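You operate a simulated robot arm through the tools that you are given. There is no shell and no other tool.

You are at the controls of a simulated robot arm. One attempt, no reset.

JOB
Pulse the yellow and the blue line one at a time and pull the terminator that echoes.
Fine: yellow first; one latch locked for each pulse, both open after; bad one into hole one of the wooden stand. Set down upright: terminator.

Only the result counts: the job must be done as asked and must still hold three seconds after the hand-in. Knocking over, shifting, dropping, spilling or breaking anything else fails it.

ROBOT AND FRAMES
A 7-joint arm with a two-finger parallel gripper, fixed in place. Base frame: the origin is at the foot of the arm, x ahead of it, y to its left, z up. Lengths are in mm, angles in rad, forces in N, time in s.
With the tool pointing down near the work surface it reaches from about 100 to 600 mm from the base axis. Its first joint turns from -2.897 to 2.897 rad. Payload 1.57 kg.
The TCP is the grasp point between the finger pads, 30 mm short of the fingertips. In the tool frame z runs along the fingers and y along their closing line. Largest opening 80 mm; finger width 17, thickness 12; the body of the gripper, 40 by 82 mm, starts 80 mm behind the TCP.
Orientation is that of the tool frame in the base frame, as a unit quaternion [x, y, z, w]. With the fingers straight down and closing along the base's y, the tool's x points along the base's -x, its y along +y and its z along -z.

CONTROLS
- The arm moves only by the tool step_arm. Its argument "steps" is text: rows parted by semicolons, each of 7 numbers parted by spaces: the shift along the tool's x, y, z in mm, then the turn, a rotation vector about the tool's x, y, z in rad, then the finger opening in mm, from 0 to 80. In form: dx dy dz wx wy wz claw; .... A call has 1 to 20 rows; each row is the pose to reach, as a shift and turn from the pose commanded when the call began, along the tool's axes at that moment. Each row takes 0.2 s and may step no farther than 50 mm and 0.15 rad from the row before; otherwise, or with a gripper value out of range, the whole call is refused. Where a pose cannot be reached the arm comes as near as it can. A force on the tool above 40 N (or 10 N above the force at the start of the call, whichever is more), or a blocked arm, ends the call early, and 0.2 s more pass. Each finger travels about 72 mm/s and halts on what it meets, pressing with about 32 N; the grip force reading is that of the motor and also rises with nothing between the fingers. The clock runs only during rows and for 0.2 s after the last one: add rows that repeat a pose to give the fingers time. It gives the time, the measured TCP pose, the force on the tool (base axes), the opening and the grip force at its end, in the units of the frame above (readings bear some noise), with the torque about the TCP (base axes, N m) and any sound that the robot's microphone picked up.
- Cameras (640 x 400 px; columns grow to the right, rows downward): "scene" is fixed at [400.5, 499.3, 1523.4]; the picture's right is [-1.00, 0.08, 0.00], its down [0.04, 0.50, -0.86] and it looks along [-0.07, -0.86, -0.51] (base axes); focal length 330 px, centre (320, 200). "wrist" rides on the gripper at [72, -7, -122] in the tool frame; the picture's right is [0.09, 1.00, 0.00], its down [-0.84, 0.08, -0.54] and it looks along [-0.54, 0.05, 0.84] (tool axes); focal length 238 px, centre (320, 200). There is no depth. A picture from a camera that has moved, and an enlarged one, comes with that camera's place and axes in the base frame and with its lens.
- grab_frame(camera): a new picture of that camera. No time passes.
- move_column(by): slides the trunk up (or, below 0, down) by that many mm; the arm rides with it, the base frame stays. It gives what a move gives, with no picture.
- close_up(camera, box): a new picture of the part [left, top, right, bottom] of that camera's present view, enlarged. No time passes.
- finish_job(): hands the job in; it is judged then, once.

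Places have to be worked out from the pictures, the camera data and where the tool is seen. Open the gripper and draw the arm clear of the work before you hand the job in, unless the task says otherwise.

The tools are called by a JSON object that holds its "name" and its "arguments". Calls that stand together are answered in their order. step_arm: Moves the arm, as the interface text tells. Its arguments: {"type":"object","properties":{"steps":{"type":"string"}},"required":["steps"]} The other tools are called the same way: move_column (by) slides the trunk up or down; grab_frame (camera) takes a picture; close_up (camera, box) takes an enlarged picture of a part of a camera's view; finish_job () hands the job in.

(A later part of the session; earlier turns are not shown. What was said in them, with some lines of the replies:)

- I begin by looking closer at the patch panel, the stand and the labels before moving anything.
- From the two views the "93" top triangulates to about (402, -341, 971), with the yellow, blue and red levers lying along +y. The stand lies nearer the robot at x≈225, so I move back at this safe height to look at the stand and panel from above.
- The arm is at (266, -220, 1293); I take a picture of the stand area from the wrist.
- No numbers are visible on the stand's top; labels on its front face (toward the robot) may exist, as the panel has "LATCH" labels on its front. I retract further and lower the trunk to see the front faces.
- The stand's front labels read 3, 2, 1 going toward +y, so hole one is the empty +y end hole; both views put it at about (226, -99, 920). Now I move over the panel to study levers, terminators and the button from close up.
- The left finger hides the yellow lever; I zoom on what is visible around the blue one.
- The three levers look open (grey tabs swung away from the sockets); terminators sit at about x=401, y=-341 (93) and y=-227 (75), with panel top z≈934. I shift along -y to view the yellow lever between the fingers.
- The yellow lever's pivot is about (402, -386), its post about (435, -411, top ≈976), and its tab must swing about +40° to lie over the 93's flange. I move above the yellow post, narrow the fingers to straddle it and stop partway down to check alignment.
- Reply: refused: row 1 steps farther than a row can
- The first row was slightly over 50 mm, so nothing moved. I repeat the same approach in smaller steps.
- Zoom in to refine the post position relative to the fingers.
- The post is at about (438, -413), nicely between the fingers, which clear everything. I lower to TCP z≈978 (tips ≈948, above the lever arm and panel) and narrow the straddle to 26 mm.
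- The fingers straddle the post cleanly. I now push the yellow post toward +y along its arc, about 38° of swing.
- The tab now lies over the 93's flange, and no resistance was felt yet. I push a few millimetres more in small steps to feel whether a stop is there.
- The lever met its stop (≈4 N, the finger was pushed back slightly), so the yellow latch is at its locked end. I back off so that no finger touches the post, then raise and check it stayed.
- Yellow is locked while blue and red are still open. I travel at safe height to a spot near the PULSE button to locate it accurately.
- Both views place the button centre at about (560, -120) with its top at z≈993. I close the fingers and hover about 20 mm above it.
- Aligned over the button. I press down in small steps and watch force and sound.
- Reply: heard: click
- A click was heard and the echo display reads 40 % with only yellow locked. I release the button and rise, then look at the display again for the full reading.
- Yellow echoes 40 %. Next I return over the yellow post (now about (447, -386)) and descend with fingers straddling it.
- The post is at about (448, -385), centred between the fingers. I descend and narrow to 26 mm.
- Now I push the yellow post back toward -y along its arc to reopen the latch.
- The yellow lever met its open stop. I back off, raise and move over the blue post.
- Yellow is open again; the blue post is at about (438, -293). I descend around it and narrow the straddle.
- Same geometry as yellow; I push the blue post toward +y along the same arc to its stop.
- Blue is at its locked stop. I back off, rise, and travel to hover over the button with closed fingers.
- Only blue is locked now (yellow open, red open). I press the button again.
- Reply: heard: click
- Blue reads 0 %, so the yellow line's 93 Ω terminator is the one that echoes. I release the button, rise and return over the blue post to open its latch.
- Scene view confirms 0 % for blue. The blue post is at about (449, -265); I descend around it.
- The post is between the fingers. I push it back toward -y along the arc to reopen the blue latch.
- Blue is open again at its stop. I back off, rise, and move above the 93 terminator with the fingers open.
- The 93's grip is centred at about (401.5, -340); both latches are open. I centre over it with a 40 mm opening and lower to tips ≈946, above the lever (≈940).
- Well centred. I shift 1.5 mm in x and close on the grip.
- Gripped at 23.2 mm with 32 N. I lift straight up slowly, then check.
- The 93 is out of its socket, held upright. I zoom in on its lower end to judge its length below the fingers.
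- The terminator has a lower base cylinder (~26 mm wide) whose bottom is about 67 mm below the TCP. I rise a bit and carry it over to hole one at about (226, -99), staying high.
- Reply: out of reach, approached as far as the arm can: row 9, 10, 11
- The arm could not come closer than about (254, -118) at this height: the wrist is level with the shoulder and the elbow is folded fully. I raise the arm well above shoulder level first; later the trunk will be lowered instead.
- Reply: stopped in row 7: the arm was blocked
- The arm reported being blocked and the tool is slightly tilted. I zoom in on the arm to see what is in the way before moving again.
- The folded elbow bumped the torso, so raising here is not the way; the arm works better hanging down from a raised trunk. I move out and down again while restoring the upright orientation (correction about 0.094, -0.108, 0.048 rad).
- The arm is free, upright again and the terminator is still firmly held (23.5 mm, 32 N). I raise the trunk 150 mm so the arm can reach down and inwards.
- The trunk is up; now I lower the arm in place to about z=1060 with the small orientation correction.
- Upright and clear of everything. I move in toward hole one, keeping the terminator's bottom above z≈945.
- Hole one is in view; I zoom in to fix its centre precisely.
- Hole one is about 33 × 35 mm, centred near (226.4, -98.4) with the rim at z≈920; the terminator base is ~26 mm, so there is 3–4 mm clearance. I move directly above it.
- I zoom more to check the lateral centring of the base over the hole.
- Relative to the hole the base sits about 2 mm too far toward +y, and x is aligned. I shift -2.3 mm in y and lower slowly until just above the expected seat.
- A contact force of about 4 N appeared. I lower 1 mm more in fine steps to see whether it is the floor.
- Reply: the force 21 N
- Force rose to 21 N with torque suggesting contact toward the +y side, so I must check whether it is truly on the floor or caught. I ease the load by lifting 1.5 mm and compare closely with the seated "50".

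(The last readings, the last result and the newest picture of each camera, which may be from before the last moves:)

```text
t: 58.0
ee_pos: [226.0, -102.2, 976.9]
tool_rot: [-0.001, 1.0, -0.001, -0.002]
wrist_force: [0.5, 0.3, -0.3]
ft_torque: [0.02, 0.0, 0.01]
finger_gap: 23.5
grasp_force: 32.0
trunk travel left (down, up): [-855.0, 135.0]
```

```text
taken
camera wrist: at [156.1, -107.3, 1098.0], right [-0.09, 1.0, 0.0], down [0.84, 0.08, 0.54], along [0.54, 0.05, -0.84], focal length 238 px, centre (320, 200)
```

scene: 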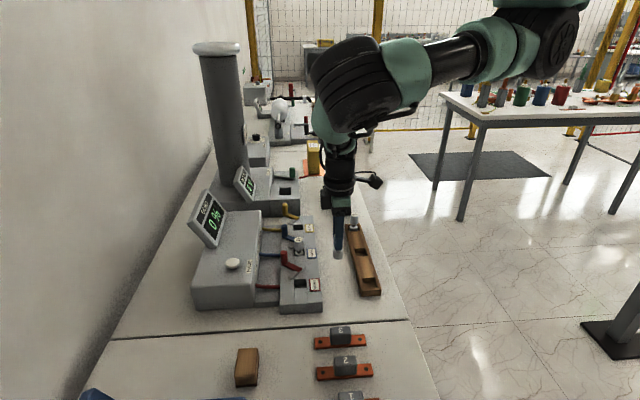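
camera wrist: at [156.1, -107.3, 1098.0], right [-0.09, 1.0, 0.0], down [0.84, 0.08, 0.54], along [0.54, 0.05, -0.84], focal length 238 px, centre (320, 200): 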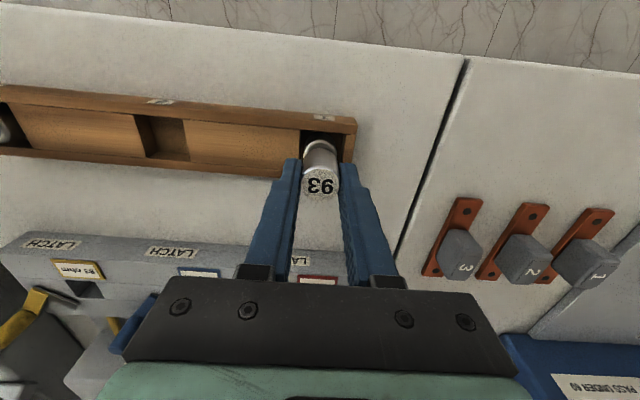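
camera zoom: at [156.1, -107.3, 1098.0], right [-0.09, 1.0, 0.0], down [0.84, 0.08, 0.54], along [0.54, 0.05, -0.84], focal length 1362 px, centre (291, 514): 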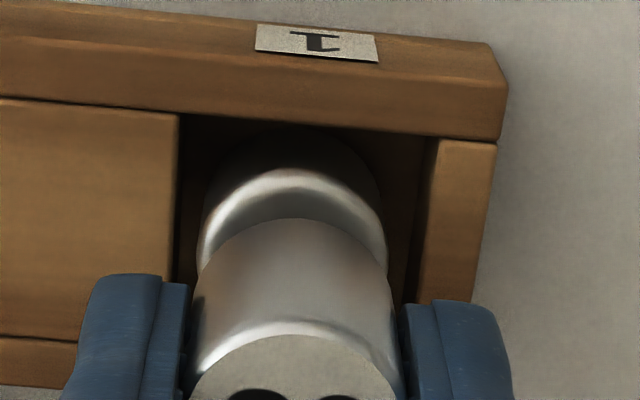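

The neck height above the block edge matches the seated "50" and the base has free gaps on both y sides, so the contact was the hole's floor. I lower to light contact again and check the force.

{"name": "step_arm", "arguments": {"steps": "0 0.8 0.5 0 0 0 5; 0 0.8 0.9 0 0 0 5; 0 0.8 0.9 0 0 0 5"}}

```text
t: 58.8
ee_pos: [226.8, -100.1, 975.3]
tool_rot: [0.0, 1.0, -0.001, 0.0]
wrist_force: [0.5, -0.8, -0.3]
ft_torque: [0.05, -0.01, -0.01]
finger_gap: 23.4
grasp_force: 32.1
trunk travel left (down, up): [-855.0, 135.0]
```

{"name": "step_arm", "arguments": {"steps": "0 0 0.3 0 0 0 5; 0 0 0.6 0 0 0 5; 0 0 0.6 0 0 0 5"}}

```text
t: 59.6
ee_pos: [227.1, -102.0, 975.4]
tool_rot: [-0.001, 1.0, -0.001, -0.001]
wrist_force: [-0.8, -0.7, -0.6]
ft_torque: [0.0, 0.0, -0.01]
finger_gap: 23.5
grasp_force: 32.5
trunk travel left (down, up): [-855.0, 135.0]
```

Still no contact force, so I lower in further half-millimetre steps.

{"name": "step_arm", "arguments": {"steps": "0 0 0.5 0 0 0 5; 0 0 1 0 0 0 5; 0 0 1 0 0 0 5"}}

```text
t: 60.4
ee_pos: [226.9, -101.4, 973.3]
tool_rot: [-0.001, 1.0, -0.002, 0.0]
wrist_force: [2.0, 0.4, 9.2]
ft_torque: [0.16, -0.13, -0.03]
finger_gap: 23.5
grasp_force: 32.1
trunk travel left (down, up): [-855.0, 135.0]
```

Contact again at about 9 N. I relieve it slightly and open the fingers only to 27 mm, so that if it were not resting flat the fingers would still guard it.

{"name": "step_arm", "arguments": {"steps": "0 0 -0.3 0 0 0 22; 0 0 -0.3 0 0 0 25; 0 0 -0.3 0 0 0 27; 0 0 -0.3 0 0 0 27; 0 0 -0.3 0 0 0 27"}}

{"name": "close_up", "arguments": {"camera": "wrist", "box": [290, 110, 360, 210]}}

{"name": "close_up", "arguments": {"camera": "scene", "box": [345, 245, 390, 301]}}

```text
t: 61.6
ee_pos: [227.2, -100.6, 974.8]
tool_rot: [-0.001, 1.0, -0.001, 0.0]
wrist_force: [0.6, 0.1, -0.2]
ft_torque: [-0.01, -0.01, -0.02]
finger_gap: 27.0
grasp_force: 0.0
trunk travel left (down, up): [-855.0, 135.0]
```

```text
4.00 times, centred on (325, 160) of wrist
camera zoom: at [155.4, -106.5, 1096.5], right [-0.09, 1.0, 0.0], down [0.84, 0.08, 0.54], along [0.54, 0.05, -0.84], focal length 953 px, centre (300, 360)
```

zoom: 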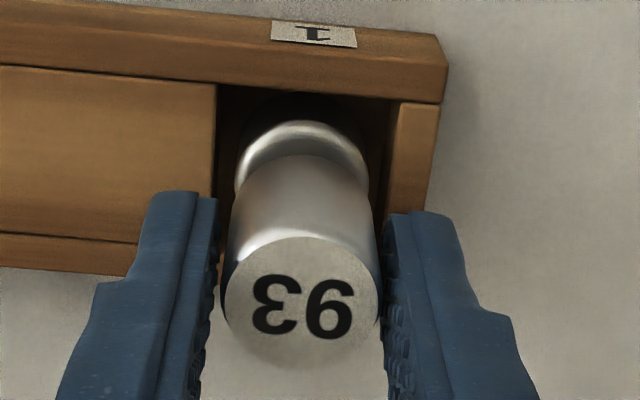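

```text
7.14 times, centred on (368, 273) of scene
camera zoom: at [400.5, 499.3, 1523.4], right [-1.0, 0.08, 0.0], down [0.04, 0.5, -0.86], along [-0.07, -0.86, -0.51], focal length 2354 px, centre (-19, -321)
```

zoom: 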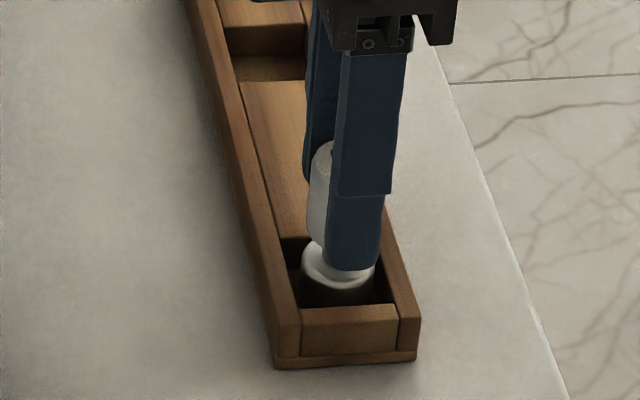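

It stands upright on its own between the fingers with gaps on both sides. I open wider and then look again before withdrawing.

{"name": "step_arm", "arguments": {"steps": "0 0 0 0 0 0 32; 0 0 0 0 0 0 40; 0 0 0 0 0 0 48; 0 0 0 0 0 0 48"}}

{"name": "close_up", "arguments": {"camera": "wrist", "box": [270, 100, 380, 220]}}

{"name": "close_up", "arguments": {"camera": "scene", "box": [345, 245, 390, 301]}}

```text
t: 62.6
ee_pos: [225.4, -101.5, 975.0]
tool_rot: [0.0, 1.0, 0.0, 0.0]
wrist_force: [-0.1, 0.1, -0.7]
ft_torque: [0.03, 0.01, 0.01]
finger_gap: 48.0
grasp_force: 0.1
trunk travel left (down, up): [-855.0, 135.0]
```

```text
3.33 times, centred on (325, 160) of wrist
camera zoom: at [155.4, -106.5, 1096.5], right [-0.09, 1.0, 0.0], down [0.84, 0.08, 0.54], along [0.54, 0.05, -0.84], focal length 794 px, centre (303, 333)
```

zoom: 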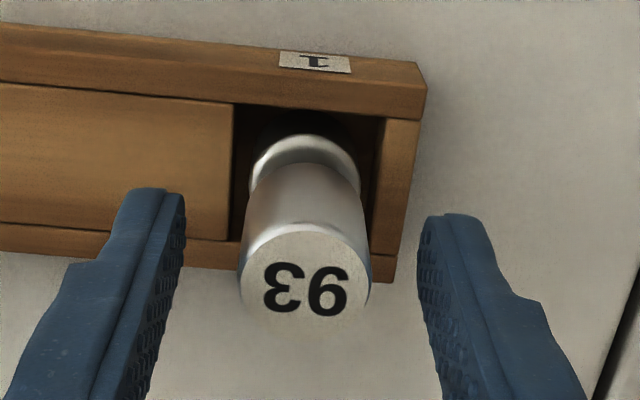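

```text
7.14 times, centred on (368, 273) of scene
camera zoom: at [400.5, 499.3, 1523.4], right [-1.0, 0.08, 0.0], down [0.04, 0.5, -0.86], along [-0.07, -0.86, -0.51], focal length 2354 px, centre (-19, -321)
```

zoom: 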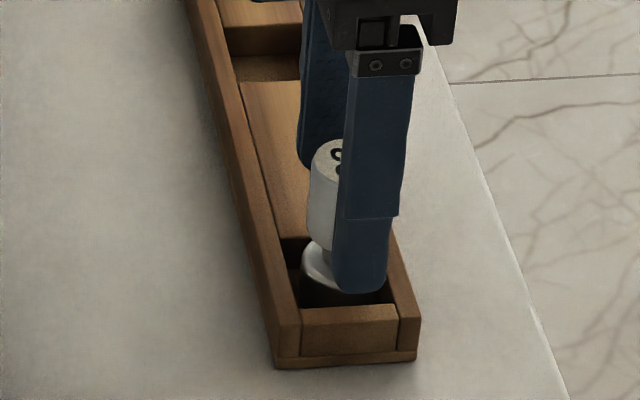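

It stands upright in hole one. I withdraw straight up by raising the trunk, which keeps the arm's pose unchanged.

{"name": "move_column", "arguments": {"by": 120}}

{"name": "grab_frame", "arguments": {"camera": "wrist"}}

{"name": "grab_frame", "arguments": {"camera": "scene"}}

{"name": "close_up", "arguments": {"camera": "scene", "box": [340, 200, 390, 305]}}

```text
t: 64.1
ee_pos: [226.7, -99.7, 1093.5]
tool_rot: [-0.002, 1.0, 0.0, 0.0]
wrist_force: [-0.5, 0.4, 0.9]
ft_torque: [0.03, 0.0, 0.01]
finger_gap: 48.4
grasp_force: 0.0
trunk travel left (down, up): [-975.0, 15.0]
```

```text
taken
camera wrist: at [155.4, -106.5, 1216.5], right [-0.09, 1.0, 0.0], down [0.84, 0.08, 0.54], along [0.54, 0.05, -0.84], focal length 238 px, centre (320, 200)
```

wrist: 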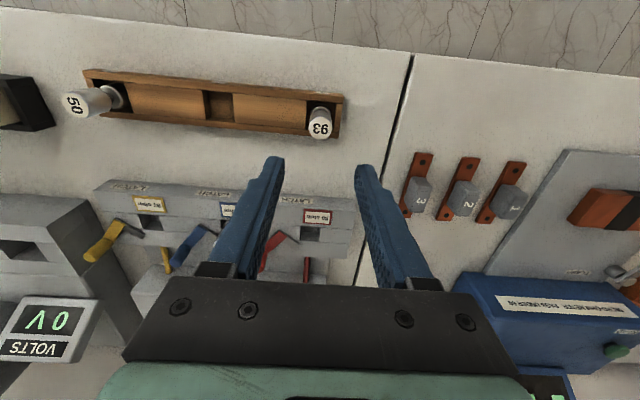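

```text
taken
```

scene: 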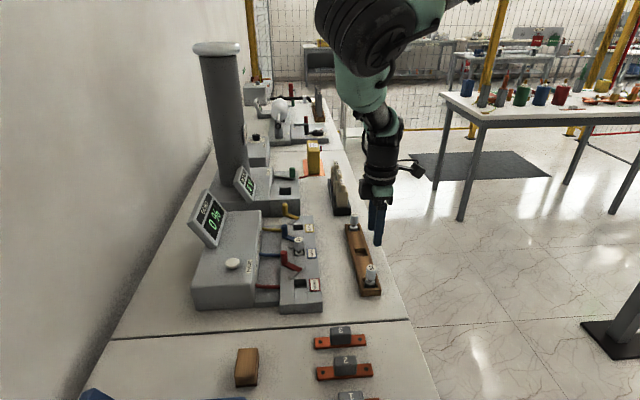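

```text
3.81 times, centred on (365, 252) of scene
camera zoom: at [400.5, 499.3, 1523.4], right [-1.0, 0.08, 0.0], down [0.04, 0.5, -0.86], along [-0.07, -0.86, -0.51], focal length 1255 px, centre (149, 0)
```

zoom: 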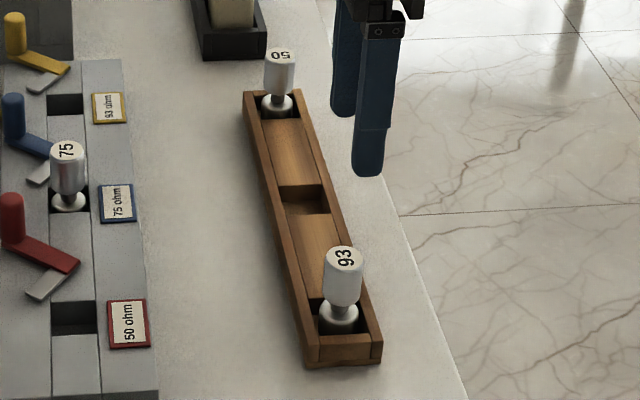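

The 93 is upright in hole one and the hand is clear above. I check it, the latches, and the rest of the panel once more at high zoom.

{"name": "close_up", "arguments": {"camera": "scene", "box": [352, 258, 388, 303]}}

{"name": "close_up", "arguments": {"camera": "scene", "box": [265, 190, 335, 320]}}

{"name": "close_up", "arguments": {"camera": "wrist", "box": [60, 50, 360, 270]}}

```text
8.89 times, centred on (370, 280) of scene
camera zoom: at [400.5, 499.3, 1523.4], right [-1.0, 0.08, 0.0], down [0.04, 0.5, -0.86], along [-0.07, -0.86, -0.51], focal length 2929 px, centre (-124, -516)
```

zoom: 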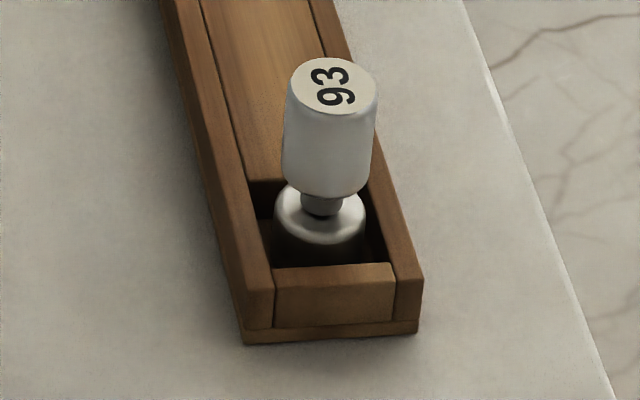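

```text
3.08 times, centred on (300, 255) of scene
camera zoom: at [400.5, 499.3, 1523.4], right [-1.0, 0.08, 0.0], down [0.04, 0.5, -0.86], along [-0.07, -0.86, -0.51], focal length 1014 px, centre (382, 31)
```

zoom: 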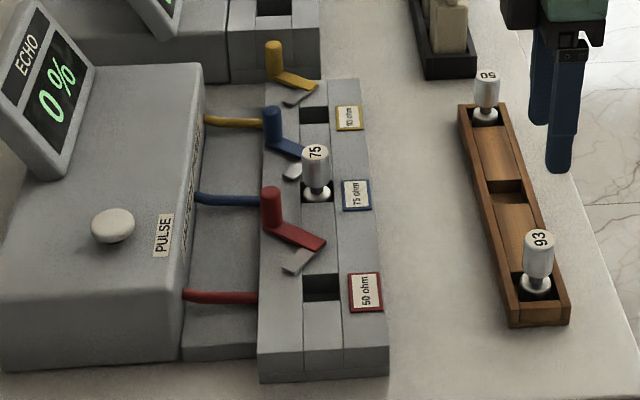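

```text
1.82 times, centred on (210, 160) of wrist
camera zoom: at [155.4, -106.5, 1216.5], right [-0.09, 1.0, 0.0], down [0.84, 0.08, 0.54], along [0.54, 0.05, -0.84], focal length 433 px, centre (520, 273)
```

zoom: 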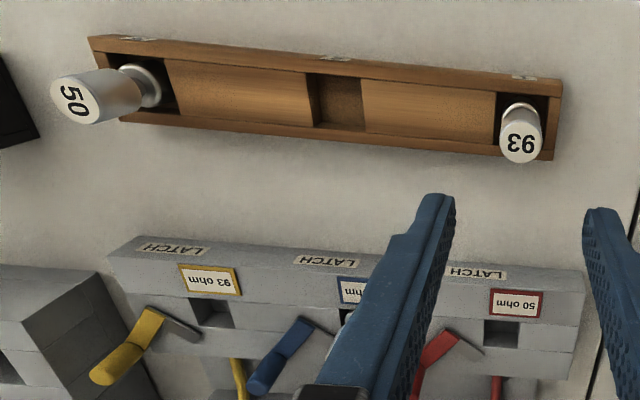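

Everything is in place: 93 upright in hole one, all latches open, 50 and 75 untouched. I draw the open hand further up and away from the work, then take a last look.

{"name": "step_arm", "arguments": {"steps": "0 0 -15 0 0 0 60; -15 -4 -30 0 0 0 70; -35 -8 -45 0 0 0 80; -55 -12 -60 0 0 0 80; -75 -15 -75 0 0 0 80; -75 -15 -75 0 0 0 80; -75 -15 -75 0 0 0 80"}}

{"name": "grab_frame", "arguments": {"camera": "scene"}}

{"name": "close_up", "arguments": {"camera": "scene", "box": [180, 180, 400, 320]}}

```text
t: 65.7
ee_pos: [302.7, -114.8, 1171.1]
tool_rot: [0.0, 1.0, -0.001, 0.0]
wrist_force: [-0.3, 0.5, -0.1]
ft_torque: [-0.02, -0.03, 0.02]
finger_gap: 79.8
grasp_force: 0.1
trunk travel left (down, up): [-975.0, 15.0]
```

```text
taken
```

scene: 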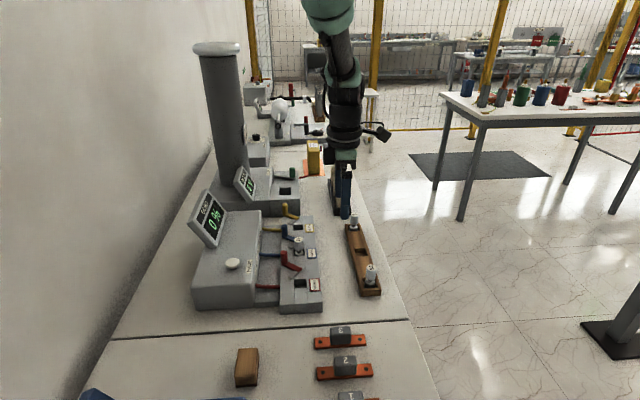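

```text
2.86 times, centred on (290, 250) of scene
camera zoom: at [400.5, 499.3, 1523.4], right [-1.0, 0.08, 0.0], down [0.04, 0.5, -0.86], along [-0.07, -0.86, -0.51], focal length 942 px, centre (406, 57)
```

zoom: 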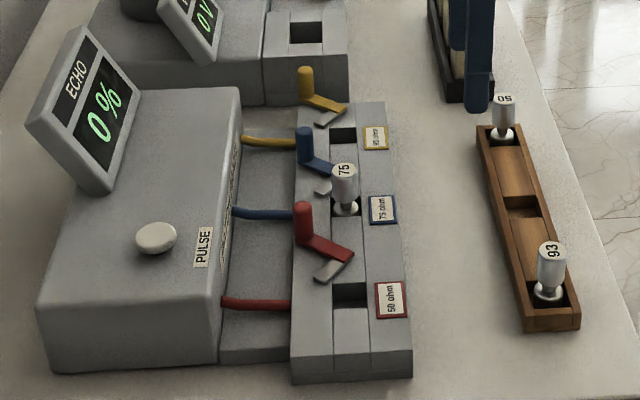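

The hand is open and well above the work, the echoing 93 Ω terminator stands upright in hole one, both latches are open, and nothing else has moved. I hand the job in.

{"name": "finish_job", "arguments": {}}

```text
The job is handed in.
```

The job is done and handed in: the 93 Ω terminator on the yellow line was the one that echoes, and it now stands upright in hole one of the wooden stand.

| Line | Latch locked for the pulse | Echo reading |
|---|---|---|
| Yellow (93 Ω), pulsed first | Yellow only | 40 % |
| Blue (75 Ω), pulsed second | Blue only | 0 % |

- **Latches:** yellow and blue are both open again. I did not touch the red one; it looked open throughout.
- **Other terminators:** the 75 Ω is still in its socket and the 50 Ω is still in hole three. Nothing else had moved in the last pictures.
- **On the way to the stand:** while carrying the 93 Ω I raised the arm too close to the robot's own torso and it was briefly blocked. The grip held, and I backed out, raised the trunk and came in another way.
- **Final position:** the gripper is open and drawn up clear of the work.
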